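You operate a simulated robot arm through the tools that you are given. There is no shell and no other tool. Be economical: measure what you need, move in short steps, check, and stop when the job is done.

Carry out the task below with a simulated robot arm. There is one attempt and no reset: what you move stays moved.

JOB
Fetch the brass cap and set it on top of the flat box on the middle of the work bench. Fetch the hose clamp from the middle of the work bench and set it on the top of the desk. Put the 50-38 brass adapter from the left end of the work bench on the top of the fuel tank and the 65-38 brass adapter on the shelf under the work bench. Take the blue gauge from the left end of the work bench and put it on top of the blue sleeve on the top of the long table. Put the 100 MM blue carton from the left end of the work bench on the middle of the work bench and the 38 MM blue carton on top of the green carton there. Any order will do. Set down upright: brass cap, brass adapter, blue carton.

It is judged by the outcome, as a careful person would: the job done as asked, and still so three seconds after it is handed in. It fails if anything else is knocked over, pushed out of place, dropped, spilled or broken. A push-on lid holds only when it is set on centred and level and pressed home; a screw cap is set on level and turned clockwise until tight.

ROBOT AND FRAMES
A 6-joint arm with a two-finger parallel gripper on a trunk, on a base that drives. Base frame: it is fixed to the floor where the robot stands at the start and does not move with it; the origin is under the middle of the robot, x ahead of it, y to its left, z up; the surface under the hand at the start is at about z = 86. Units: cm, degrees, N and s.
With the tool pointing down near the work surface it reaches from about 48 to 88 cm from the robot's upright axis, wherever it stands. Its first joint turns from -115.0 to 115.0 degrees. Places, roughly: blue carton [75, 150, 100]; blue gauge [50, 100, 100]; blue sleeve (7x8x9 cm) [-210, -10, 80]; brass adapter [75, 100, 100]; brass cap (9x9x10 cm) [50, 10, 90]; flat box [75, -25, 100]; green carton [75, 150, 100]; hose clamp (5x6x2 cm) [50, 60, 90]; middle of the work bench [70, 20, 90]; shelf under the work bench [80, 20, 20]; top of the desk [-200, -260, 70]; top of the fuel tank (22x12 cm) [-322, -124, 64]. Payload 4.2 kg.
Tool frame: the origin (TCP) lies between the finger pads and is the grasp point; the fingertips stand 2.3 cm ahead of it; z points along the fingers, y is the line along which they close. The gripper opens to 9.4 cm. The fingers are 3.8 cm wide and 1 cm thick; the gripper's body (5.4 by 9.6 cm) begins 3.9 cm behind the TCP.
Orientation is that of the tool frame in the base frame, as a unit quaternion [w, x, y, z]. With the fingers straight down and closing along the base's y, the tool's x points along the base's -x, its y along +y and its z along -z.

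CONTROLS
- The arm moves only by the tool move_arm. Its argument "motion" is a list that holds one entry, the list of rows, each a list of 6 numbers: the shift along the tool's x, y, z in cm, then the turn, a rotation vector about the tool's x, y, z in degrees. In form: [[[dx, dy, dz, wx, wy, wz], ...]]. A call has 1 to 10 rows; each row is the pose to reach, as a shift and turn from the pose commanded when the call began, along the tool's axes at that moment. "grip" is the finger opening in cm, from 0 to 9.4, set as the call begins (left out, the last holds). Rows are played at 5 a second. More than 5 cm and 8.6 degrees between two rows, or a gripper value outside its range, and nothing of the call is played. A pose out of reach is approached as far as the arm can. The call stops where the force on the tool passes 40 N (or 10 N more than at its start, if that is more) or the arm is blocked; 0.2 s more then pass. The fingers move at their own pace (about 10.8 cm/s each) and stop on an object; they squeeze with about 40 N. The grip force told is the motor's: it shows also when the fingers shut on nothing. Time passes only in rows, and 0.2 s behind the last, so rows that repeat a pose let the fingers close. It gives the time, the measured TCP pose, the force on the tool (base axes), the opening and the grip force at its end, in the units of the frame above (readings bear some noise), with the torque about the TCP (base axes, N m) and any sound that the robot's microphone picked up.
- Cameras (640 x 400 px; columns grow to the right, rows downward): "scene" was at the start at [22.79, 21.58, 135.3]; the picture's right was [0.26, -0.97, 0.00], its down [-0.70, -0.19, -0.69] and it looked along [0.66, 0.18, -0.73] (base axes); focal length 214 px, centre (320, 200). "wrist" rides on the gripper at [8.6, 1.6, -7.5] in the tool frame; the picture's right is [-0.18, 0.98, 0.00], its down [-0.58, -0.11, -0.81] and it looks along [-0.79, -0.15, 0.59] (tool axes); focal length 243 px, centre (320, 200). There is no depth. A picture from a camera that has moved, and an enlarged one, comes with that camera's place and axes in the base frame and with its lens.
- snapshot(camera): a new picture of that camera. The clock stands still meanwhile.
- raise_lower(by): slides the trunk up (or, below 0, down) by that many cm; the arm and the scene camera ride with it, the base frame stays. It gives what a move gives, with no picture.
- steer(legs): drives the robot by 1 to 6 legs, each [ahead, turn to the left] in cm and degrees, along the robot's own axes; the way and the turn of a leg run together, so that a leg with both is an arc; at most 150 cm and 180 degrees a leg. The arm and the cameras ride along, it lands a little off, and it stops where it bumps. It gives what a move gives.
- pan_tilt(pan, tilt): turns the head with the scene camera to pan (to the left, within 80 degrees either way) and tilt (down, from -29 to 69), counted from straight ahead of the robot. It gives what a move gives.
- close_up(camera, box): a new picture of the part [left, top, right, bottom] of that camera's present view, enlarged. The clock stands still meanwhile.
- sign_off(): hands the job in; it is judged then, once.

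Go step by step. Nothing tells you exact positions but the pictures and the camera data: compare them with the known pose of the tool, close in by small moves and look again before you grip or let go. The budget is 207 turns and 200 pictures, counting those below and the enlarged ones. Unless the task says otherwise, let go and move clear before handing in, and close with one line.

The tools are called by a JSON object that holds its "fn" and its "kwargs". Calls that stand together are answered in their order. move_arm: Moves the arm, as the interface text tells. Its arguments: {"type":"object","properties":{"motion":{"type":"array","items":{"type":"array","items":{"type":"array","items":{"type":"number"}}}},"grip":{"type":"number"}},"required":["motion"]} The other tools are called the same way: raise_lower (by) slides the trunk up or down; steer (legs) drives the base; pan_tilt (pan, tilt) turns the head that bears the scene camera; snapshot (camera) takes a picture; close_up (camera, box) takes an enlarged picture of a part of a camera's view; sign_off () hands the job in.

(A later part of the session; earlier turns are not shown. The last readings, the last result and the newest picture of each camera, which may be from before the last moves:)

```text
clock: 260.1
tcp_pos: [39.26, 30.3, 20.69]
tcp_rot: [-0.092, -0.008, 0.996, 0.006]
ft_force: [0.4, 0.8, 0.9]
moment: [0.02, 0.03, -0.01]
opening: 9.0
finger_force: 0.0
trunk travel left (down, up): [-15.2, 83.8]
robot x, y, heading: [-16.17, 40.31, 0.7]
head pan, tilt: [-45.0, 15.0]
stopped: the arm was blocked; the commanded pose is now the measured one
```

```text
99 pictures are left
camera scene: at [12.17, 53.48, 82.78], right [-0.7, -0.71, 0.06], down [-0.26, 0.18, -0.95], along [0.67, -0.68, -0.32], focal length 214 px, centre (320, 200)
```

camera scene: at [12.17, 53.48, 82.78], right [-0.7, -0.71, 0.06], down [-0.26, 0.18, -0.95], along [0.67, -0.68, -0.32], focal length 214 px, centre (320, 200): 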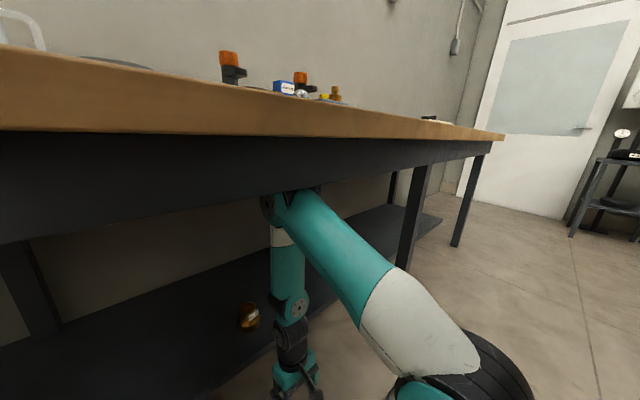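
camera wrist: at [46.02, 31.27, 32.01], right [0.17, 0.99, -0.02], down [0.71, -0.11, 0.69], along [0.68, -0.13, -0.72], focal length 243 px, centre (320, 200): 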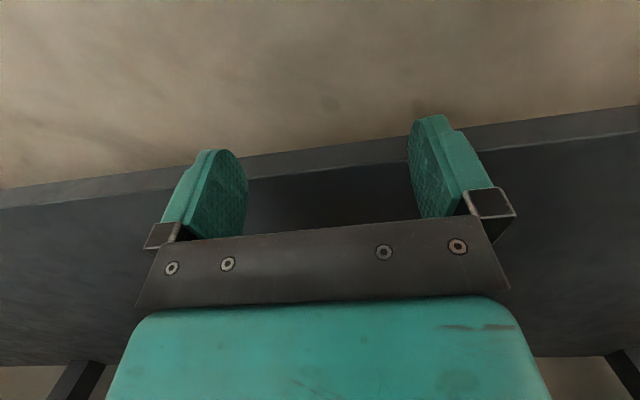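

I try pushing the tool forward, which straightens the arm and lowers the elbow.

{"fn": "move_arm", "kwargs": {"motion": [[[-4.8, 0, 0, 0, 0, 0], [-9.6, 0, 0, 0, 0, 0], [-14, 0, 0, 0, 0, 0]]]}}

{"fn": "snapshot", "kwargs": {"camera": "scene"}}

```text
clock: 260.5
tcp_pos: [37.63, 30.36, 20.9]
tcp_rot: [-0.088, -0.008, 0.996, 0.008]
ft_force: [-0.5, 0.2, -0.1]
moment: [-0.01, 0.01, 0.01]
opening: 9.0
finger_force: 0.0
trunk travel left (down, up): [-15.2, 83.8]
robot x, y, heading: [-15.9, 40.49, 0.8]
head pan, tilt: [-45.0, 15.0]
stopped in row 1: the arm was blocked; the commanded pose is now the measured one
```

```text
98 pictures are left
camera scene: at [12.19, 53.56, 82.74], right [-0.7, -0.72, 0.06], down [-0.26, 0.18, -0.95], along [0.67, -0.67, -0.31], focal length 214 px, centre (320, 200)
```

scene: 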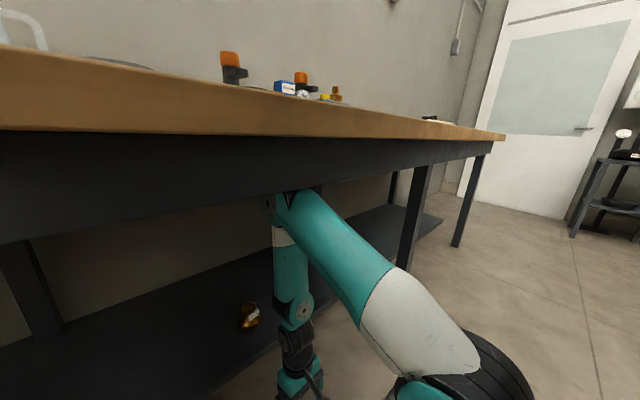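

I test a zero move to understand the drift.

{"fn": "move_arm", "kwargs": {"motion": [[[0, 0, 0, 0, 0, 0]]]}}

{"fn": "raise_lower", "kwargs": {"by": -1}}

```text
clock: 261.1
tcp_pos: [34.18, 30.48, 21.39]
tcp_rot: [-0.082, -0.009, 0.997, 0.01]
ft_force: [-0.7, 0.1, 0.1]
moment: [-0.02, -0.03, 0.0]
opening: 9.0
finger_force: 0.0
trunk travel left (down, up): [-15.2, 83.8]
robot x, y, heading: [-15.71, 40.33, 1.1]
head pan, tilt: [-45.0, 15.0]
stopped in row 1: the arm was blocked; the commanded pose is now the measured one
```

```text
clock: 261.6
tcp_pos: [32.79, 30.59, 22.21]
tcp_rot: [-0.054, -0.01, 0.998, 0.01]
ft_force: [-0.5, -0.1, 0.2]
moment: [0.02, -0.01, -0.01]
opening: 8.99
finger_force: 0.0
trunk travel left (down, up): [-14.2, 84.8]
robot x, y, heading: [-15.72, 40.62, 1.5]
head pan, tilt: [-45.0, 15.0]
stopped: the arm was blocked; the commanded pose is now the measured one
```

Each cycle folds the forearm and the trunk does come down. I continue lowering.

{"fn": "raise_lower", "kwargs": {"by": -2}}

{"fn": "raise_lower", "kwargs": {"by": -2}}

{"fn": "snapshot", "kwargs": {"camera": "scene"}}

```text
clock: 261.9
tcp_pos: [33.3, 30.61, 22.63]
tcp_rot: [-0.001, -0.011, 1.0, 0.009]
ft_force: [0.4, 0.2, -0.2]
moment: [0.02, 0.0, 0.0]
opening: 9.0
finger_force: 0.1
trunk travel left (down, up): [-13.9, 85.1]
robot x, y, heading: [-14.84, 40.49, 1.9]
head pan, tilt: [-45.0, 15.0]
stopped: the arm was blocked; the commanded pose is now the measured one
```

```text
clock: 262.3
tcp_pos: [35.52, 30.64, 22.8]
tcp_rot: [0.051, -0.017, 0.999, 0.007]
ft_force: [-1.0, -0.5, -0.1]
moment: [0.04, -0.04, 0.0]
opening: 9.0
finger_force: 0.2
trunk travel left (down, up): [-13.6, 85.4]
robot x, y, heading: [-14.71, 40.58, 2.3]
head pan, tilt: [-45.0, 15.0]
stopped: the arm was blocked; the commanded pose is now the measured one
```

```text
97 pictures are left
camera scene: at [12.9, 54.59, 81.25], right [-0.67, -0.74, 0.06], down [-0.27, 0.17, -0.95], along [0.69, -0.65, -0.31], focal length 214 px, centre (320, 200)
```

scene: 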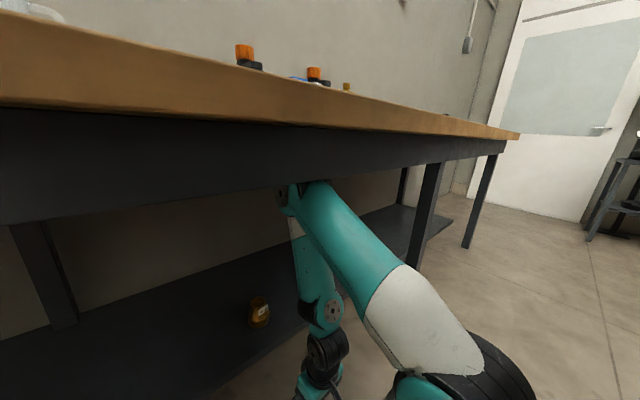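

I look closely at where the elbow touches.

{"fn": "close_up", "kwargs": {"camera": "scene", "box": [230, 130, 390, 250]}}

{"fn": "snapshot", "kwargs": {"camera": "wrist"}}

```text
3.33 times, centred on (310, 190) of scene
camera zoom: at [12.9, 54.59, 81.25], right [-0.67, -0.74, 0.06], down [-0.27, 0.17, -0.95], along [0.69, -0.65, -0.31], focal length 715 px, centre (353, 233)
```

zoom: 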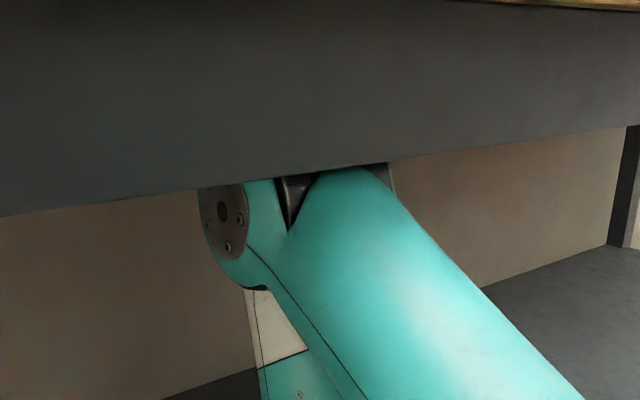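

```text
95 pictures are left
camera wrist: at [26.08, 31.71, 29.39], right [0.15, 0.99, 0.03], down [0.5, -0.1, 0.86], along [0.85, -0.11, -0.51], focal length 243 px, centre (320, 200)
```

wrist: 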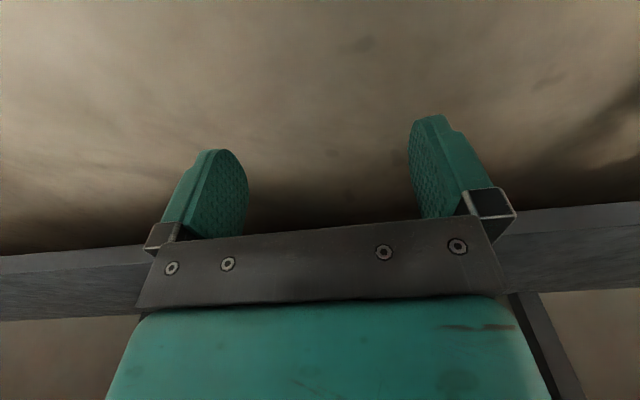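

The elbow sits a few cm above the apron's lower edge, behind it. The tool now has free space below, so I drive it down firmly.

{"fn": "move_arm", "kwargs": {"motion": [[[-1, 0, 4.8, 0, 0, 0], [-2, 0, 9, 0, 0, 0]]]}}

{"fn": "move_arm", "kwargs": {"motion": [[[-1, 0, 4.8, 0, 0, 0], [-2, 0, 9, 0, 0, 0]]]}}

{"fn": "close_up", "kwargs": {"camera": "scene", "box": [230, 130, 390, 250]}}

```text
clock: 262.7
tcp_pos: [31.46, 29.72, 21.79]
tcp_rot: [0.076, 0.001, 0.997, 0.01]
ft_force: [2.3, 0.6, 2.6]
moment: [-0.07, 0.18, 0.03]
opening: 9.01
finger_force: 0.0
trunk travel left (down, up): [-13.6, 85.4]
robot x, y, heading: [-15.13, 40.18, 1.9]
head pan, tilt: [-45.0, 15.0]
stopped in row 2: the arm was blocked; the commanded pose is now the measured one
```

```text
clock: 263.3
tcp_pos: [35.04, 30.26, 13.65]
tcp_rot: [0.078, -0.005, 0.997, 0.008]
ft_force: [0.2, 0.6, 1.0]
moment: [-0.01, -0.03, 0.02]
opening: 9.04
finger_force: 0.1
trunk travel left (down, up): [-13.6, 85.4]
robot x, y, heading: [-14.63, 40.2, 1.6]
head pan, tilt: [-45.0, 15.0]
```

```text
3.33 times, centred on (310, 190) of scene
camera zoom: at [6.34, 54.01, 81.38], right [-0.68, -0.73, 0.0], down [-0.19, 0.18, -0.97], along [0.7, -0.66, -0.26], focal length 715 px, centre (353, 233)
```

zoom: 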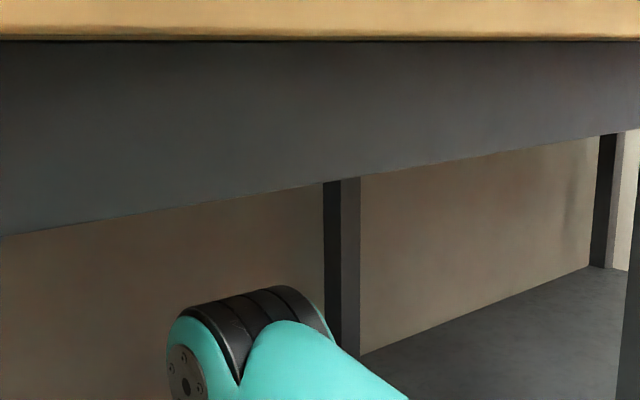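

Free: the elbow is well below the apron and the robot level again. I back straight out and check everything.

{"fn": "steer", "kwargs": {"legs": [[-75, 0]]}}

{"fn": "pan_tilt", "kwargs": {"pan": 0, "tilt": 20}}

{"fn": "snapshot", "kwargs": {"camera": "scene"}}

{"fn": "close_up", "kwargs": {"camera": "scene", "box": [280, 180, 440, 280]}}

```text
clock: 267.4
tcp_pos: [-40.26, 27.61, 13.57]
tcp_rot: [0.078, 0.002, 0.997, 0.007]
ft_force: [-0.6, 0.4, -0.4]
moment: [-0.01, 0.01, 0.01]
opening: 9.0
finger_force: 0.0
trunk travel left (down, up): [-13.6, 85.4]
robot x, y, heading: [-90.07, 38.97, 1.3]
head pan, tilt: [-45.0, 15.0]
```

```text
clock: 268.5
tcp_pos: [-40.31, 27.87, 13.61]
tcp_rot: [0.077, 0.002, 0.997, 0.007]
ft_force: [0.8, 0.2, 0.3]
moment: [0.01, 0.01, 0.0]
opening: 9.01
finger_force: 0.1
trunk travel left (down, up): [-13.6, 85.4]
robot x, y, heading: [-90.06, 38.25, 1.2]
head pan, tilt: [0.0, 20.0]
```

```text
93 pictures are left
camera scene: at [-66.02, 58.44, 80.51], right [0.02, -1.0, 0.0], down [-0.34, -0.01, -0.94], along [0.94, 0.02, -0.34], focal length 214 px, centre (320, 200)
```

scene: 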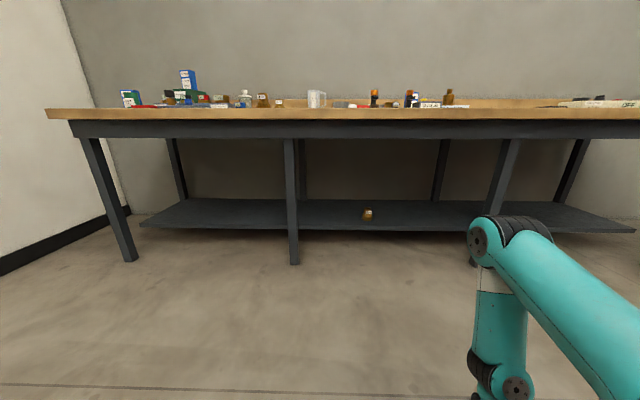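

```text
4.00 times, centred on (360, 230) of scene
camera zoom: at [-66.02, 58.44, 80.51], right [0.02, -1.0, 0.0], down [-0.34, -0.01, -0.94], along [0.94, 0.02, -0.34], focal length 858 px, centre (160, 80)
```

zoom: 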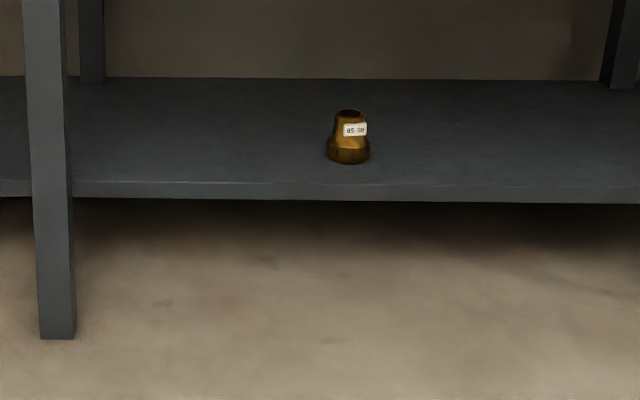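

The 65-38 stands upright on the shelf, and the bench top is undisturbed. I raise the trunk, straighten the tool and drive to the left end again.

{"fn": "raise_lower", "kwargs": {"by": 40}}

{"fn": "raise_lower", "kwargs": {"by": 40}}

{"fn": "move_arm", "kwargs": {"motion": [[[-2, 0, -4, 0, 4.4, 0], [-4, 0, -8, 0, 8.8, 0], [-6, 0, -12, 0, 8.8, 0], [-8, 0, -16, 0, 8.8, 0], [-10, 0, -20, 0, 8.8, 0], [-12, 0, -23, 0, 8.8, 0]]], "grip": 9.4}}

{"fn": "steer", "kwargs": {"legs": [[0, 89], [72, 0], [0, -90], [90, 0]]}}

{"fn": "pan_tilt", "kwargs": {"pan": -5, "tilt": 45}}

{"fn": "snapshot", "kwargs": {"camera": "scene"}}

{"fn": "snapshot", "kwargs": {"camera": "wrist"}}

```text
clock: 272.3
tcp_pos: [-40.25, 27.71, 53.55]
tcp_rot: [0.078, 0.001, 0.997, 0.008]
ft_force: [-0.2, -0.2, -0.3]
moment: [-0.01, 0.01, 0.01]
opening: 8.99
finger_force: 0.1
trunk travel left (down, up): [-53.6, 45.4]
robot x, y, heading: [-89.8, 38.9, 1.1]
head pan, tilt: [0.0, 20.0]
```

```text
clock: 276.2
tcp_pos: [-40.27, 27.66, 93.54]
tcp_rot: [0.077, 0.003, 0.997, 0.008]
ft_force: [-0.4, -0.1, 0.0]
moment: [0.01, 0.0, 0.02]
opening: 9.01
finger_force: 0.0
trunk travel left (down, up): [-93.6, 5.4]
robot x, y, heading: [-90.16, 38.68, 1.2]
head pan, tilt: [0.0, 20.0]
```

```text
clock: 277.6
tcp_pos: [-31.99, 27.24, 118.15]
tcp_rot: [0.0, 0.001, 1.0, 0.008]
ft_force: [0.5, -0.4, 0.0]
moment: [0.04, 0.01, 0.0]
opening: 9.39
finger_force: 0.1
trunk travel left (down, up): [-93.6, 5.4]
robot x, y, heading: [-90.24, 38.01, 1.2]
head pan, tilt: [0.0, 20.0]
```

```text
clock: 293.5
tcp_pos: [57.57, 102.24, 118.21]
tcp_rot: [0.001, 0.0, 1.0, 0.007]
ft_force: [-0.4, -0.2, 0.2]
moment: [-0.01, 0.01, -0.03]
opening: 9.42
finger_force: 0.1
trunk travel left (down, up): [-93.6, 5.4]
robot x, y, heading: [-0.35, 113.11, 1.3]
head pan, tilt: [0.0, 20.0]
```

```text
clock: 294.4
tcp_pos: [57.49, 102.4, 118.15]
tcp_rot: [0.001, 0.0, 1.0, 0.008]
ft_force: [-0.1, 0.8, 0.0]
moment: [-0.04, -0.02, 0.0]
opening: 9.4
finger_force: 0.1
trunk travel left (down, up): [-93.6, 5.4]
robot x, y, heading: [-0.45, 113.44, 1.3]
head pan, tilt: [-5.0, 45.0]
```

```text
91 pictures are left
camera scene: at [22.13, 132.62, 156.65], right [-0.06, -1.0, 0.0], down [-0.71, 0.05, -0.71], along [0.71, -0.05, -0.71], focal length 214 px, centre (320, 200)
```

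scene: 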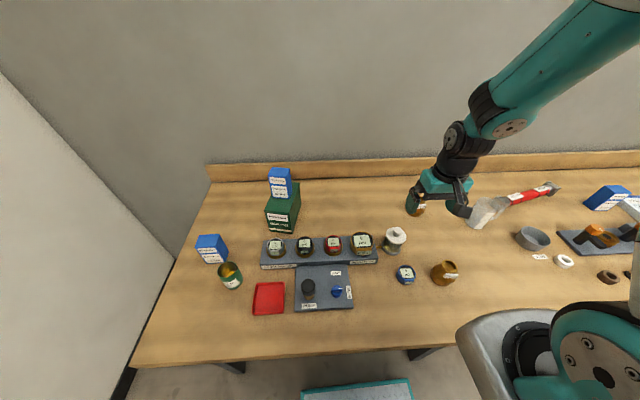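

```text
90 pictures are left
camera wrist: at [48.82, 103.67, 125.6], right [0.18, 0.98, 0.02], down [0.58, -0.12, 0.81], along [0.79, -0.14, -0.59], focal length 243 px, centre (320, 200)
```

wrist: 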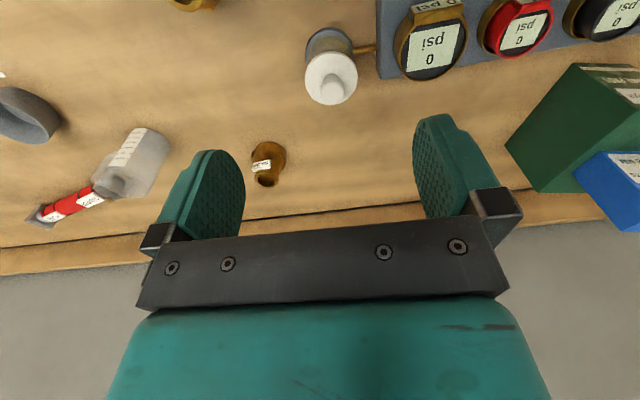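

The 50-38 is at about (82, 86). I go above it, levelling the tool, and lower by trunk.

{"fn": "move_arm", "kwargs": {"motion": [[[-4, -2.6, 0, 0.9, 0, 0], [-8, -5.2, 0, 0.9, 0, 0], [-12, -7.8, 0, 0.9, 0, 0], [-16, -10.4, 0, 0.9, 0, 0], [-20, -13, 0, 0.9, 0, 0], [-24.5, -15.8, 0, 0.9, 0, 0], [-24.5, -15.8, 0, 0.9, 0, 0]]]}}

{"fn": "raise_lower", "kwargs": {"by": -15}}

{"fn": "snapshot", "kwargs": {"camera": "wrist"}}

```text
refused: row 6 steps farther than a row can; nothing moved
```

```text
clock: 296.2
tcp_pos: [57.52, 102.42, 103.04]
tcp_rot: [0.001, 0.0, 1.0, 0.007]
ft_force: [0.3, 0.4, 0.9]
moment: [-0.01, -0.01, 0.03]
opening: 9.4
finger_force: 0.1
trunk travel left (down, up): [-78.6, 20.4]
robot x, y, heading: [-0.67, 113.42, 1.6]
head pan, tilt: [-5.0, 45.0]
```

```text
89 pictures are left
camera wrist: at [48.82, 103.67, 110.6], right [0.18, 0.98, 0.02], down [0.58, -0.12, 0.81], along [0.79, -0.14, -0.59], focal length 243 px, centre (320, 200)
```

wrist: 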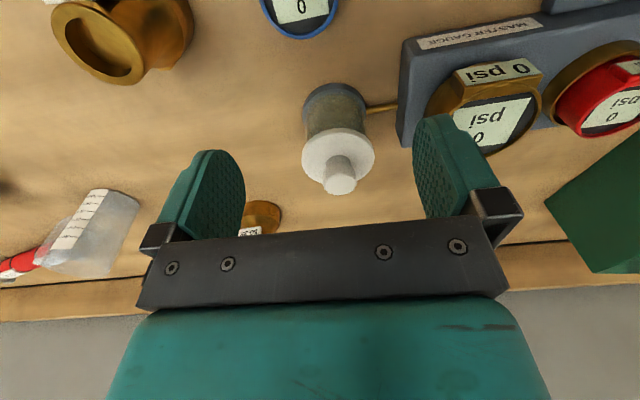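

The row was slightly too long and only the trunk moved; no harm. I raise again and resend.

{"fn": "raise_lower", "kwargs": {"by": 13}}

{"fn": "move_arm", "kwargs": {"motion": [[[-3.5, -2.3, 0, 0.9, 0, 0], [-7, -4.6, 0, 0.9, 0, 0], [-10.5, -6.9, 0, 0.9, 0, 0], [-14, -9.2, 0, 0.9, 0, 0], [-17.5, -11.5, 0, 0.9, 0, 0], [-21, -13.7, 0, 0.9, 0, 0], [-24.5, -15.8, 0, 0.9, 0, 0], [-24.5, -15.8, 0, 0.9, 0, 0]]]}}

{"fn": "raise_lower", "kwargs": {"by": -13}}

{"fn": "snapshot", "kwargs": {"camera": "wrist"}}

```text
clock: 297.7
tcp_pos: [57.49, 102.3, 116.2]
tcp_rot: [0.001, 0.0, 1.0, 0.008]
ft_force: [-0.1, 0.7, 0.0]
moment: [-0.01, -0.01, 0.01]
opening: 9.39
finger_force: 0.0
trunk travel left (down, up): [-91.6, 7.4]
robot x, y, heading: [-0.58, 113.1, 1.2]
head pan, tilt: [-5.0, 45.0]
```

```text
clock: 299.5
tcp_pos: [81.86, 86.31, 115.94]
tcp_rot: [0.001, 0.0, 1.0, 0.0]
ft_force: [0.0, -0.1, 0.3]
moment: [-0.01, 0.02, 0.01]
opening: 9.41
finger_force: 0.1
trunk travel left (down, up): [-91.6, 7.4]
robot x, y, heading: [-0.57, 113.18, 1.4]
head pan, tilt: [-5.0, 45.0]
```

```text
clock: 301.1
tcp_pos: [82.06, 86.47, 102.86]
tcp_rot: [0.001, 0.0, 1.0, 0.0]
ft_force: [0.2, -0.2, 0.0]
moment: [0.01, 0.0, -0.01]
opening: 9.4
finger_force: 0.0
trunk travel left (down, up): [-78.6, 20.4]
robot x, y, heading: [-0.74, 113.13, 1.4]
head pan, tilt: [-5.0, 45.0]
```

```text
88 pictures are left
camera wrist: at [73.37, 87.86, 110.33], right [0.18, 0.98, 0.0], down [0.58, -0.11, 0.81], along [0.79, -0.15, -0.59], focal length 243 px, centre (320, 200)
```

wrist: 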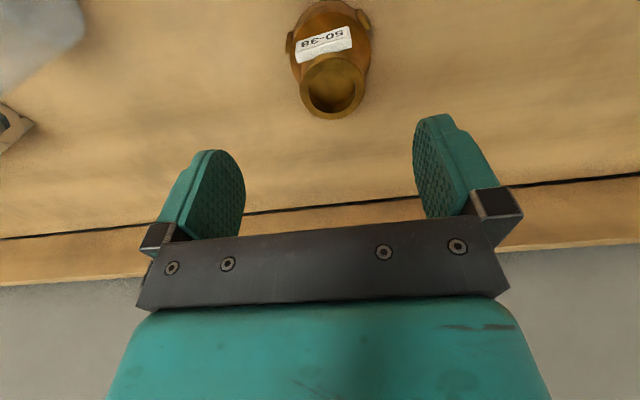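

Neck centre at (82.2, 87.1). I correct, lower and grip.

{"fn": "move_arm", "kwargs": {"motion": [[[-0.2, 0.65, 3, 0, 0, 0], [-0.2, 0.65, 6, 0, 0, 0], [-0.2, 0.65, 8.5, 0, 0, 0], [-0.2, 0.65, 9.9, 0, 0, 0], [-0.2, 0.65, 9.9, 0, 0, 0]]]}}

{"fn": "snapshot", "kwargs": {"camera": "wrist"}}

```text
clock: 302.3
tcp_pos: [82.27, 87.02, 93.15]
tcp_rot: [0.002, 0.0, 1.0, 0.0]
ft_force: [-1.0, 0.8, -0.2]
moment: [-0.04, -0.05, -0.01]
opening: 9.39
finger_force: 0.0
trunk travel left (down, up): [-78.6, 20.4]
robot x, y, heading: [-1.23, 113.34, 1.1]
head pan, tilt: [-5.0, 45.0]
```

```text
87 pictures are left
camera wrist: at [73.59, 88.49, 100.44], right [0.18, 0.98, 0.0], down [0.58, -0.11, 0.81], along [0.79, -0.15, -0.59], focal length 243 px, centre (320, 200)
```

wrist: 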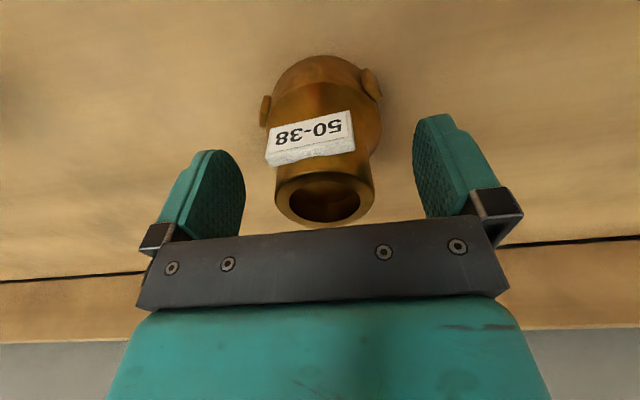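

Gripping and lifting the 50-38.

{"fn": "move_arm", "kwargs": {"motion": [[[0, 0, 0.2, 0, 0, 0], [0, 0, 0.2, 0, 0, 0], [0, 0, 0.2, 0, 0, 0], [0, 0, 0.2, 0, 0, 0]]], "grip": 2}}

{"fn": "raise_lower", "kwargs": {"by": 20}}

{"fn": "move_arm", "kwargs": {"motion": [[[0, 0, -3, 0, 0, 0], [4.5, 0, -4, 0, 0, 0], [9, 0, -4, 0, 0, 0], [13.5, 0, -4, 0, 0, 0], [18, 0, -4, 0, 0, 0], [22, 0, -4, 0, 0, 0]]]}}

{"fn": "steer", "kwargs": {"legs": [[-60, 0], [0, 157], [138, 0], [0, 20]]}}

{"fn": "pan_tilt", "kwargs": {"pan": 20, "tilt": 30}}

{"fn": "snapshot", "kwargs": {"camera": "scene"}}

```text
clock: 303.3
tcp_pos: [82.18, 86.97, 92.74]
tcp_rot: [0.001, -0.001, 1.0, 0.0]
ft_force: [-0.2, 2.7, 2.0]
moment: [0.1, 0.08, -0.03]
opening: 4.74
finger_force: 39.9
trunk travel left (down, up): [-78.6, 20.4]
robot x, y, heading: [-0.58, 113.45, 1.1]
head pan, tilt: [-5.0, 45.0]
```

```text
clock: 305.5
tcp_pos: [82.21, 87.08, 112.75]
tcp_rot: [0.001, 0.001, 1.0, 0.0]
ft_force: [0.0, -0.2, -4.1]
moment: [-0.01, 0.0, 0.03]
opening: 4.72
finger_force: 39.8
trunk travel left (down, up): [-98.6, 0.4]
robot x, y, heading: [-0.45, 113.66, 1.2]
head pan, tilt: [-5.0, 45.0]
```

```text
clock: 306.9
tcp_pos: [60.26, 87.14, 116.7]
tcp_rot: [0.002, 0.0, 1.0, 0.001]
ft_force: [0.2, -0.6, -4.0]
moment: [0.05, 0.06, 0.02]
opening: 4.73
finger_force: 40.1
trunk travel left (down, up): [-98.6, 0.4]
robot x, y, heading: [-0.27, 113.37, 1.2]
head pan, tilt: [-5.0, 45.0]
```

```text
clock: 324.4
tcp_pos: [-250.22, 191.64, 116.72]
tcp_rot: [0.0, 1.0, -0.024, 0.0]
ft_force: [0.0, 0.1, -4.1]
moment: [-0.02, -0.02, -0.02]
opening: 4.72
finger_force: 39.8
trunk travel left (down, up): [-98.6, 0.4]
robot x, y, heading: [-190.66, 162.43, 178.7]
head pan, tilt: [-5.0, 45.0]
```

```text
clock: 325.3
tcp_pos: [-250.24, 191.51, 116.64]
tcp_rot: [0.001, 1.0, -0.023, -0.001]
ft_force: [0.1, -0.6, -3.6]
moment: [-0.03, -0.06, -0.01]
opening: 4.72
finger_force: 40.2
trunk travel left (down, up): [-98.6, 0.4]
robot x, y, heading: [-190.64, 162.27, 178.5]
head pan, tilt: [20.0, 30.0]
```

```text
86 pictures are left
camera scene: at [-215.08, 140.45, 163.9], right [-0.32, 0.95, 0.0], down [0.47, 0.16, -0.87], along [-0.82, -0.28, -0.5], focal length 214 px, centre (320, 200)
```

scene: 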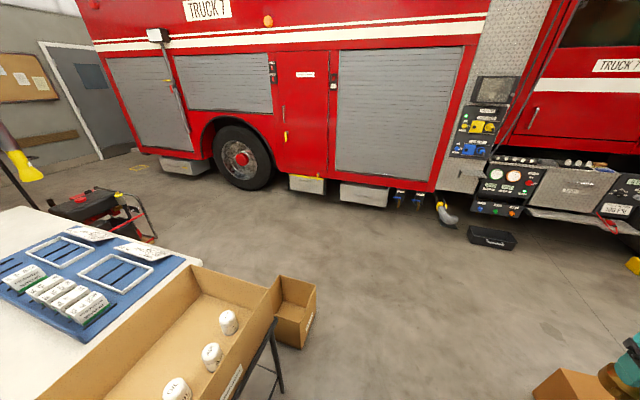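

I see the aisle between table and truck. I drive on around the boxes, keeping wide.

{"fn": "steer", "kwargs": {"legs": [[0, -4], [150, 0], [0, 82], [145, 0]]}}

{"fn": "pan_tilt", "kwargs": {"pan": 20, "tilt": 35}}

{"fn": "snapshot", "kwargs": {"camera": "scene"}}

```text
clock: 343.5
tcp_pos: [-411.1, -18.62, 116.67]
tcp_rot: [0.001, 0.787, 0.617, 0.0]
ft_force: [0.2, 0.5, -3.4]
moment: [0.02, 0.01, 0.02]
opening: 4.71
finger_force: 40.1
trunk travel left (down, up): [-98.6, 0.4]
robot x, y, heading: [-370.87, 34.27, -102.3]
head pan, tilt: [20.0, 30.0]
```

```text
clock: 344.2
tcp_pos: [-410.99, -18.65, 116.72]
tcp_rot: [0.001, 0.787, 0.617, -0.001]
ft_force: [-1.2, 1.0, -4.7]
moment: [0.05, -0.01, 0.03]
opening: 4.69
finger_force: 39.8
trunk travel left (down, up): [-98.6, 0.4]
robot x, y, heading: [-371.42, 34.0, -102.5]
head pan, tilt: [20.0, 35.0]
```

```text
85 pictures are left
camera scene: at [-354.3, 6.6, 163.13], right [-0.99, -0.13, 0.0], down [-0.08, 0.57, -0.82], along [0.11, -0.81, -0.57], focal length 214 px, centre (320, 200)
```

scene: 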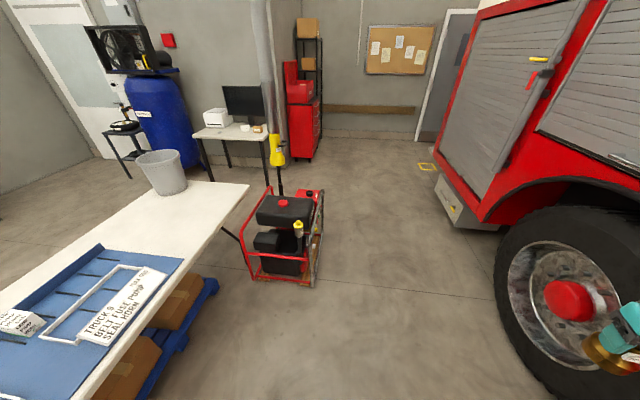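

A clear view of the generator. I enlarge the tank.

{"fn": "close_up", "kwargs": {"camera": "scene", "box": [230, 160, 350, 235]}}

```text
5.33 times, centred on (290, 198) of scene
camera zoom: at [-354.3, 6.6, 163.13], right [-0.99, -0.13, 0.0], down [-0.08, 0.57, -0.82], along [0.11, -0.81, -0.57], focal length 1144 px, centre (480, 213)
```

zoom: 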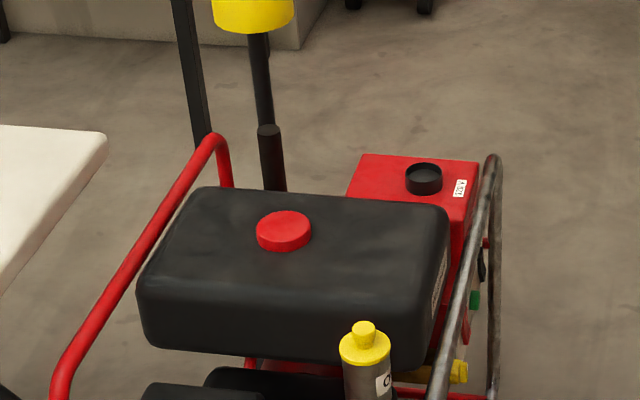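

The free part of the tank's top is around (-321.5, -121), just west of the filler cap. I drive to (-344, -54), facing it.

{"fn": "steer", "kwargs": {"legs": [[0, 29], [91, 0], [0, 18]]}}

{"fn": "pan_tilt", "kwargs": {"pan": -5, "tilt": 50}}

{"fn": "snapshot", "kwargs": {"camera": "scene"}}

{"fn": "snapshot", "kwargs": {"camera": "wrist"}}

```text
clock: 351.4
tcp_pos: [-334.59, -117.4, 116.78]
tcp_rot: [0.001, 0.477, 0.879, 0.0]
ft_force: [-0.7, -0.2, -3.3]
moment: [0.03, 0.01, 0.02]
opening: 4.7
finger_force: 40.2
trunk travel left (down, up): [-98.6, 0.4]
robot x, y, heading: [-345.51, -52.33, -55.5]
head pan, tilt: [20.0, 35.0]
```

```text
clock: 352.2
tcp_pos: [-334.62, -117.32, 116.73]
tcp_rot: [0.0, 0.477, 0.879, 0.0]
ft_force: [0.0, 0.2, -3.4]
moment: [0.02, 0.01, -0.03]
opening: 4.72
finger_force: 40.0
trunk travel left (down, up): [-98.6, 0.4]
robot x, y, heading: [-345.63, -51.98, -55.5]
head pan, tilt: [-5.0, 50.0]
```

```text
83 pictures are left
camera scene: at [-317.43, -60.37, 160.95], right [-0.87, -0.49, 0.0], down [-0.38, 0.67, -0.64], along [0.32, -0.56, -0.77], focal length 214 px, centre (320, 200)
```

scene: 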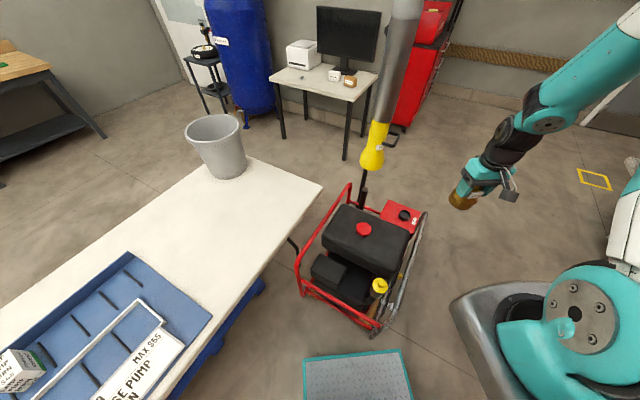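

```text
82 pictures are left
camera wrist: at [-337.93, -109.48, 124.16], right [0.92, 0.38, 0.0], down [0.22, -0.55, 0.81], along [0.31, -0.75, -0.59], focal length 243 px, centre (320, 200)
```

wrist: 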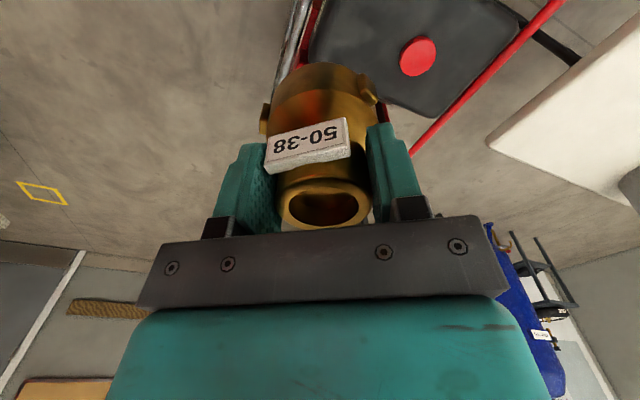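

The free spot is confirmed at about (-321, -122). I shift the tool over it and lower most of the way.

{"fn": "move_arm", "kwargs": {"motion": [[[-2.9, 2.2, 0, 0, 0, 0], [-5.8, 4.4, 0, 0, 0, 0], [-8.6, 6.6, 0, 0, 0, 0], [-11.2, 8.7, 0, 0, 0, 0], [-11.2, 8.7, 0, 0, 0, 0]]]}}

{"fn": "raise_lower", "kwargs": {"by": -36}}

{"fn": "snapshot", "kwargs": {"camera": "scene"}}

{"fn": "snapshot", "kwargs": {"camera": "wrist"}}

```text
clock: 353.4
tcp_pos: [-321.06, -122.17, 116.79]
tcp_rot: [0.001, 0.477, 0.879, -0.001]
ft_force: [0.0, 0.2, -4.9]
moment: [0.05, 0.01, -0.01]
opening: 4.7
finger_force: 40.0
trunk travel left (down, up): [-98.6, 0.4]
robot x, y, heading: [-345.88, -52.49, -55.5]
head pan, tilt: [-5.0, 50.0]
```

```text
clock: 356.9
tcp_pos: [-321.19, -122.1, 80.75]
tcp_rot: [0.002, 0.476, 0.879, -0.001]
ft_force: [-0.6, 0.2, -3.8]
moment: [0.01, 0.01, -0.02]
opening: 4.72
finger_force: 40.3
trunk travel left (down, up): [-62.6, 36.4]
robot x, y, heading: [-345.32, -51.76, -55.7]
head pan, tilt: [-5.0, 50.0]
```

```text
81 pictures are left
camera scene: at [-317.43, -60.36, 124.95], right [-0.87, -0.49, 0.0], down [-0.38, 0.67, -0.64], along [0.32, -0.56, -0.77], focal length 214 px, centre (320, 200)
```

scene: 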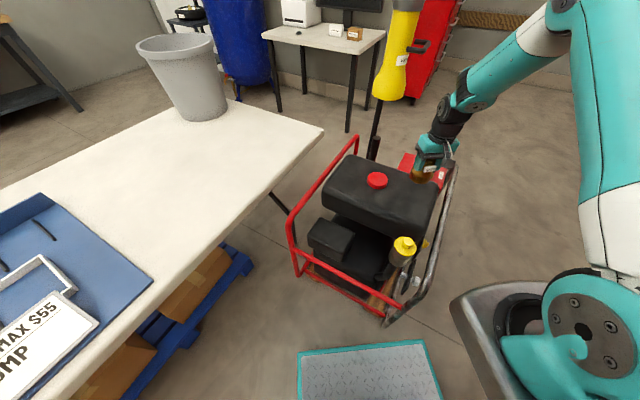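

```text
80 pictures are left
camera wrist: at [-324.52, -114.09, 88.25], right [0.92, 0.38, 0.0], down [0.22, -0.55, 0.81], along [0.31, -0.75, -0.59], focal length 243 px, centre (320, 200)
```

wrist: 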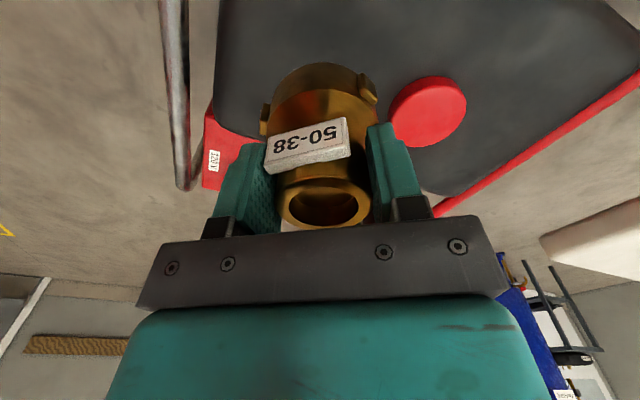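

Landing spot is clear of the cap by about 2 cm; I shift 0.7 cm further from it and feel down.

{"fn": "move_arm", "kwargs": {"motion": [[[0, -0.7, 0.5, 0, 0, 0], [0, -0.7, 1.5, 0, 0, 0], [0, -0.7, 2.5, 0, 0, 0], [0, -0.7, 3.5, 0, 0, 0], [0, -0.7, 4.5, 0, 0, 0], [0, -0.7, 5, 0, 0, 0], [0, -0.7, 5.5, 0, 0, 0], [0, -0.7, 6, 0, 0, 0], [0, -0.7, 6, 0, 0, 0]]]}}

{"fn": "close_up", "kwargs": {"camera": "scene", "box": [310, 130, 470, 230]}}

```text
clock: 358.9
tcp_pos: [-321.73, -122.6, 74.75]
tcp_rot: [0.001, 0.477, 0.879, 0.0]
ft_force: [-0.2, 0.5, -4.3]
moment: [0.0, 0.05, 0.04]
opening: 4.72
finger_force: 40.1
trunk travel left (down, up): [-62.6, 36.4]
robot x, y, heading: [-346.05, -52.26, -55.7]
head pan, tilt: [-5.0, 50.0]
```

```text
4.00 times, centred on (390, 180) of scene
camera zoom: at [-317.43, -60.36, 124.95], right [-0.87, -0.49, 0.0], down [-0.38, 0.67, -0.64], along [0.32, -0.56, -0.77], focal length 858 px, centre (40, 280)
```

zoom: 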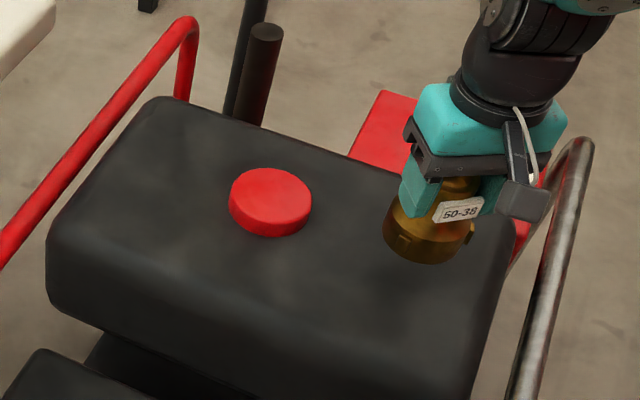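

Seen from here the cap is farther and the tank's right edge nearer, so I shift back 1.3 cm and continue down gently.

{"fn": "move_arm", "kwargs": {"motion": [[[0, 1.3, 0, 0, 0, 0], [0, 1.3, 0.4, 0, 0, 0], [0, 1.3, 0.8, 0, 0, 0], [0, 1.3, 1.2, 0, 0, 0], [0, 1.3, 1.5, 0, 0, 0], [0, 1.3, 1.8, 0, 0, 0], [0, 1.3, 2.1, 0, 0, 0], [0, 1.3, 2.4, 0, 0, 0], [0, 1.3, 2.7, 0, 0, 0], [0, 1.3, 3.0, 0, 0, 0]]]}}

{"fn": "close_up", "kwargs": {"camera": "scene", "box": [310, 130, 470, 230]}}

```text
clock: 361.1
tcp_pos: [-320.63, -121.84, 71.82]
tcp_rot: [0.001, 0.477, 0.879, -0.001]
ft_force: [-0.5, 0.1, -4.5]
moment: [0.06, -0.02, -0.02]
opening: 4.68
finger_force: 40.3
trunk travel left (down, up): [-62.6, 36.4]
robot x, y, heading: [-345.61, -52.23, -55.5]
head pan, tilt: [-5.0, 50.0]
```

```text
4.00 times, centred on (390, 180) of scene
camera zoom: at [-317.43, -60.36, 124.95], right [-0.87, -0.49, 0.0], down [-0.38, 0.67, -0.64], along [0.32, -0.56, -0.77], focal length 858 px, centre (40, 280)
```

zoom: 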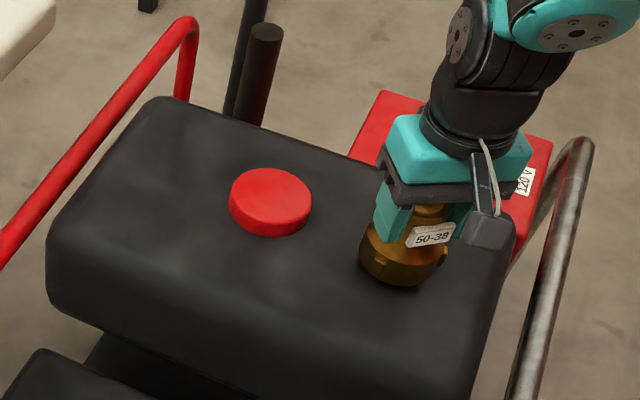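

Nearly down, well placed between cap and edge. I continue to contact.

{"fn": "move_arm", "kwargs": {"motion": [[[0, 0, 0.25, 0, 0, 0], [0, 0, 0.5, 0, 0, 0], [0, 0, 0.75, 0, 0, 0], [0, 0, 1.0, 0, 0, 0], [0, 0, 1.25, 0, 0, 0], [0, 0, 1.5, 0, 0, 0], [0, 0, 1.75, 0, 0, 0], [0, 0, 2, 0, 0, 0]]]}}

{"fn": "close_up", "kwargs": {"camera": "scene", "box": [310, 130, 470, 230]}}

```text
clock: 362.9
tcp_pos: [-320.62, -121.93, 70.25]
tcp_rot: [0.005, 0.477, 0.879, -0.003]
ft_force: [0.1, 3.4, 34.1]
moment: [-0.46, 0.09, -0.23]
opening: 4.75
finger_force: 39.9
trunk travel left (down, up): [-62.6, 36.4]
robot x, y, heading: [-345.4, -52.09, -55.8]
head pan, tilt: [-5.0, 50.0]
```

```text
4.00 times, centred on (390, 180) of scene
camera zoom: at [-317.48, -60.22, 125.01], right [-0.87, -0.49, 0.0], down [-0.38, 0.67, -0.64], along [0.32, -0.56, -0.77], focal length 858 px, centre (40, 280)
```

zoom: 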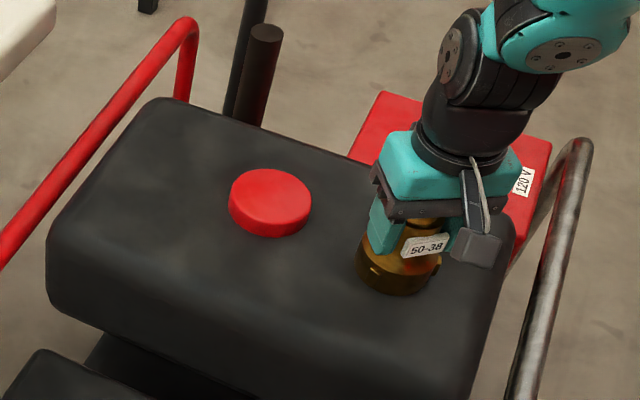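

Firm contact. I ease up, open, and lift away.

{"fn": "move_arm", "kwargs": {"motion": [[[0, 0, -0.4, 0, 0, 0], [0, 0, -0.4, 0, 0, 0], [0, 0, -0.4, 0, 0, 0]]]}}

{"fn": "move_arm", "kwargs": {"motion": [[[0, 0, 0, 0, 0, 0], [0, 0, 0, 0, 0, 0], [0, 0, 0, 0, 0, 0]]], "grip": 9.0}}

{"fn": "raise_lower", "kwargs": {"by": 36}}

{"fn": "snapshot", "kwargs": {"camera": "scene"}}

{"fn": "close_up", "kwargs": {"camera": "scene", "box": [330, 180, 450, 290]}}

```text
clock: 363.8
tcp_pos: [-320.8, -121.75, 70.14]
tcp_rot: [-0.001, 0.478, 0.879, -0.001]
ft_force: [1.6, -2.1, 3.1]
moment: [-0.45, -0.22, 0.05]
opening: 4.67
finger_force: 39.8
trunk travel left (down, up): [-62.6, 36.4]
robot x, y, heading: [-345.62, -52.14, -55.6]
head pan, tilt: [-5.0, 50.0]
```

```text
clock: 364.6
tcp_pos: [-320.83, -121.77, 70.32]
tcp_rot: [0.001, 0.477, 0.879, 0.0]
ft_force: [0.6, 0.0, 0.1]
moment: [-0.01, 0.0, -0.03]
opening: 9.0
finger_force: 0.1
trunk travel left (down, up): [-62.6, 36.4]
robot x, y, heading: [-345.49, -51.99, -55.4]
head pan, tilt: [-5.0, 50.0]
```

```text
clock: 368.1
tcp_pos: [-320.65, -121.79, 106.21]
tcp_rot: [0.001, 0.478, 0.879, 0.0]
ft_force: [-0.1, 0.5, 0.1]
moment: [-0.02, -0.01, -0.01]
opening: 9.01
finger_force: 0.0
trunk travel left (down, up): [-98.6, 0.4]
robot x, y, heading: [-345.81, -51.9, -55.7]
head pan, tilt: [-5.0, 50.0]
```

```text
76 pictures are left
camera scene: at [-317.43, -60.35, 160.95], right [-0.87, -0.49, 0.0], down [-0.38, 0.67, -0.64], along [0.32, -0.56, -0.77], focal length 214 px, centre (320, 200)
```

scene: 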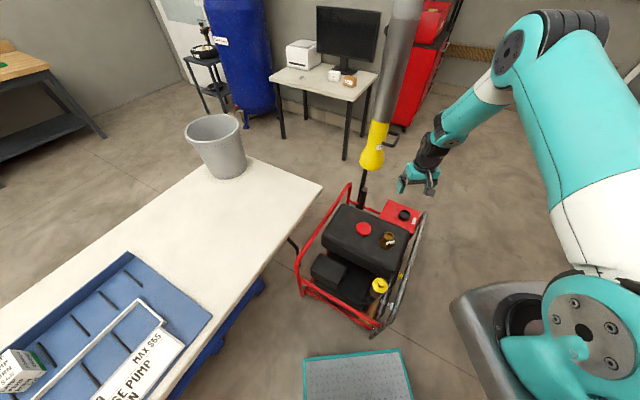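

```text
3.64 times, centred on (390, 235) of scene
camera zoom: at [-317.43, -60.35, 160.95], right [-0.87, -0.49, 0.0], down [-0.38, 0.67, -0.64], along [0.32, -0.56, -0.77], focal length 780 px, centre (66, 73)
```

zoom: 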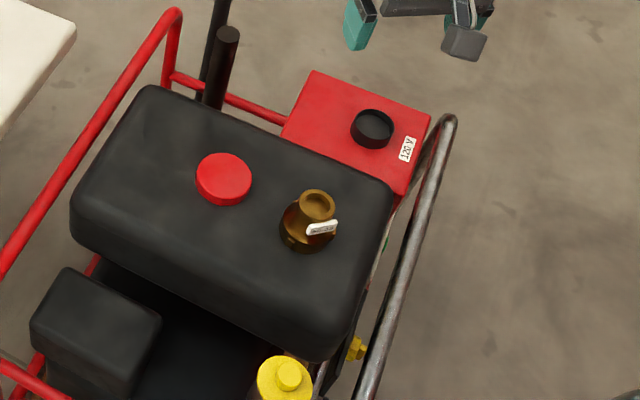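

The 50-38 stands on the tank. Now back the same way for the blue gauge.

{"fn": "steer", "kwargs": {"legs": [[0, 165.5], [87, 0], [0, -33.5], [150, 0], [0, -80.5], [150, 0]]}}

{"fn": "steer", "kwargs": {"legs": [[0, -18], [139, 0], [0, 22]]}}

{"fn": "pan_tilt", "kwargs": {"pan": -5, "tilt": 40}}

{"fn": "snapshot", "kwargs": {"camera": "scene"}}

```text
clock: 370.3
tcp_pos: [-297.68, -106.59, 106.28]
tcp_rot: [0.002, 0.301, 0.954, 0.0]
ft_force: [-0.5, -0.7, -0.5]
moment: [-0.03, 0.01, 0.02]
opening: 9.01
finger_force: 0.0
trunk travel left (down, up): [-98.6, 0.4]
robot x, y, heading: [-347.13, -51.2, -35.6]
head pan, tilt: [-5.0, 50.0]
stopped in leg 1: the robot was blocked; the commanded pose is now the measured one
```

```text
clock: 372.9
tcp_pos: [-313.44, -124.44, 106.25]
tcp_rot: [0.003, 0.45, 0.893, 0.0]
ft_force: [0.1, 0.9, -0.6]
moment: [0.0, 0.02, -0.01]
opening: 9.0
finger_force: 0.1
trunk travel left (down, up): [-98.6, 0.4]
robot x, y, heading: [-343.25, -56.14, -54.0]
head pan, tilt: [-5.0, 50.0]
stopped in leg 2: the robot was blocked; the commanded pose is now the measured one
```

```text
clock: 373.6
tcp_pos: [-313.46, -124.47, 106.32]
tcp_rot: [0.003, 0.449, 0.893, 0.0]
ft_force: [0.2, 0.1, -0.6]
moment: [0.02, 0.0, -0.01]
opening: 9.01
finger_force: 0.1
trunk travel left (down, up): [-98.6, 0.4]
robot x, y, heading: [-342.79, -56.42, -53.9]
head pan, tilt: [-5.0, 40.0]
```

```text
74 pictures are left
camera scene: at [-313.94, -64.46, 162.36], right [-0.86, -0.52, 0.0], down [-0.33, 0.55, -0.77], along [0.4, -0.66, -0.64], focal length 214 px, centre (320, 200)
```

scene: 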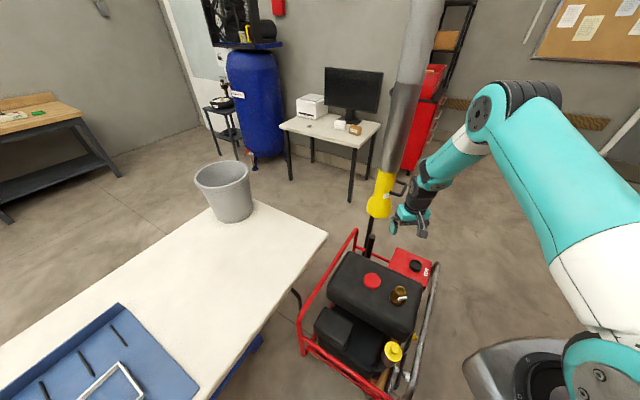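

The base bumped something (I should have checked between drives); the generator and adapter stand where they were. I check the adapter closely, then back away first.

{"fn": "close_up", "kwargs": {"camera": "scene", "box": [300, 160, 460, 380]}}

{"fn": "steer", "kwargs": {"legs": [[-50, 0]]}}

{"fn": "snapshot", "kwargs": {"camera": "scene"}}

```text
1.82 times, centred on (380, 270) of scene
camera zoom: at [-313.94, -64.46, 162.36], right [-0.86, -0.52, 0.0], down [-0.33, 0.55, -0.77], along [0.4, -0.66, -0.64], focal length 390 px, centre (211, 73)
```

zoom: 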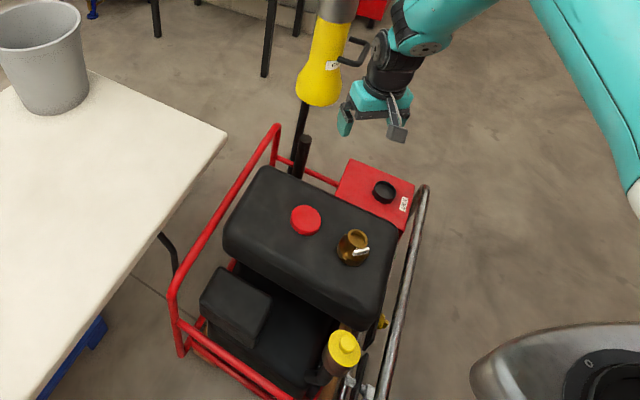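

```text
clock: 376.6
tcp_pos: [-343.03, -83.73, 106.2]
tcp_rot: [0.003, 0.449, 0.894, -0.002]
ft_force: [0.1, -0.3, -0.3]
moment: [-0.02, 0.05, 0.0]
opening: 8.99
finger_force: 0.0
trunk travel left (down, up): [-98.6, 0.4]
robot x, y, heading: [-372.46, -15.5, -53.8]
head pan, tilt: [-5.0, 40.0]
```

```text
72 pictures are left
camera scene: at [-343.58, -23.77, 162.37], right [-0.86, -0.52, 0.0], down [-0.33, 0.55, -0.77], along [0.4, -0.66, -0.64], focal length 214 px, centre (320, 200)
```

scene: 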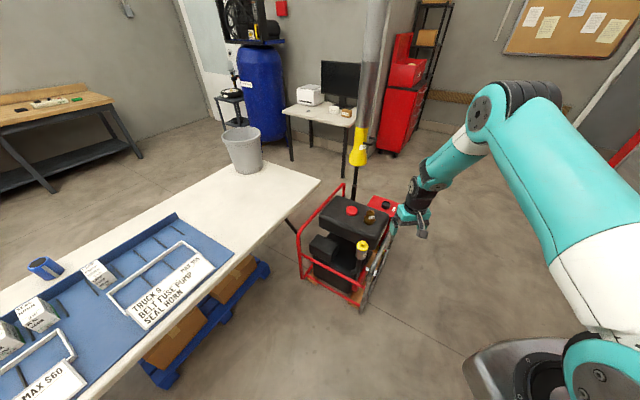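

All fine. I turn and drive back north around the boxes in one guarded sequence.

{"fn": "steer", "kwargs": {"legs": [[0, 137], [150, 0], [40, 0], [0, -87], [150, 0], [0, -18]]}}

```text
clock: 403.5
tcp_pos: [-139.73, 120.42, 106.25]
tcp_rot: [0.003, 0.185, 0.983, 0.001]
ft_force: [-0.2, 0.6, -0.5]
moment: [-0.06, -0.04, 0.0]
opening: 9.01
finger_force: 0.0
trunk travel left (down, up): [-98.6, 0.4]
robot x, y, heading: [-200.75, 162.41, -22.0]
head pan, tilt: [-5.0, 40.0]
```

{"fn": "steer", "kwargs": {"legs": [[140, 0], [0, 22], [62, 0]]}}

{"fn": "snapshot", "kwargs": {"camera": "scene"}}

{"fn": "snapshot", "kwargs": {"camera": "wrist"}}

```text
clock: 414.8
tcp_pos: [65.14, 92.99, 106.24]
tcp_rot: [0.002, -0.004, 1.0, 0.001]
ft_force: [-0.1, 0.4, 0.7]
moment: [0.01, 0.01, -0.01]
opening: 8.99
finger_force: 0.1
trunk travel left (down, up): [-98.6, 0.4]
robot x, y, heading: [-7.43, 109.47, -0.1]
head pan, tilt: [-5.0, 40.0]
```

```text
71 pictures are left
camera scene: at [16.56, 128.16, 162.37], right [-0.09, -1.0, 0.0], down [-0.64, 0.06, -0.77], along [0.76, -0.07, -0.64], focal length 214 px, centre (320, 200)
```

scene: 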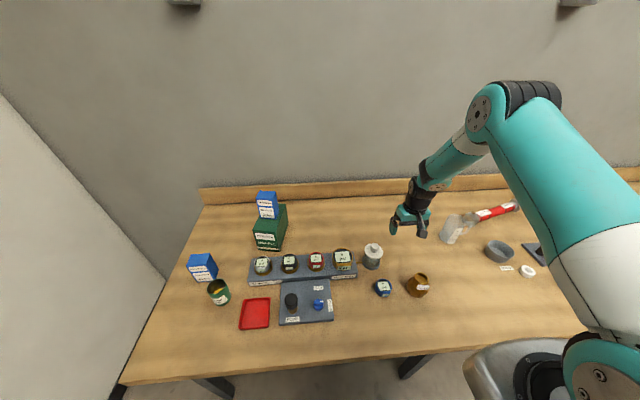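

```text
70 pictures are left
camera wrist: at [56.52, 94.35, 113.7], right [0.18, 0.98, 0.0], down [0.58, -0.11, 0.81], along [0.8, -0.14, -0.59], focal length 243 px, centre (320, 200)
```

wrist: 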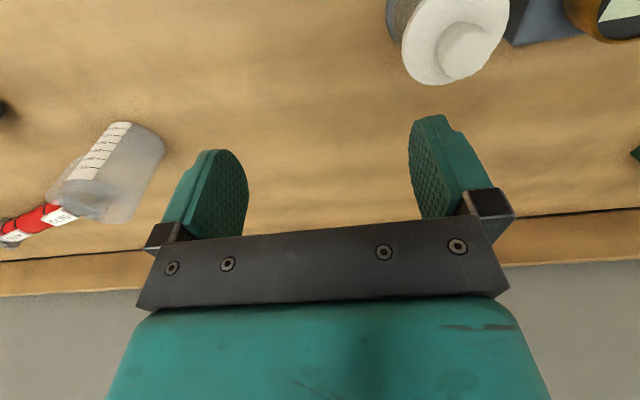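

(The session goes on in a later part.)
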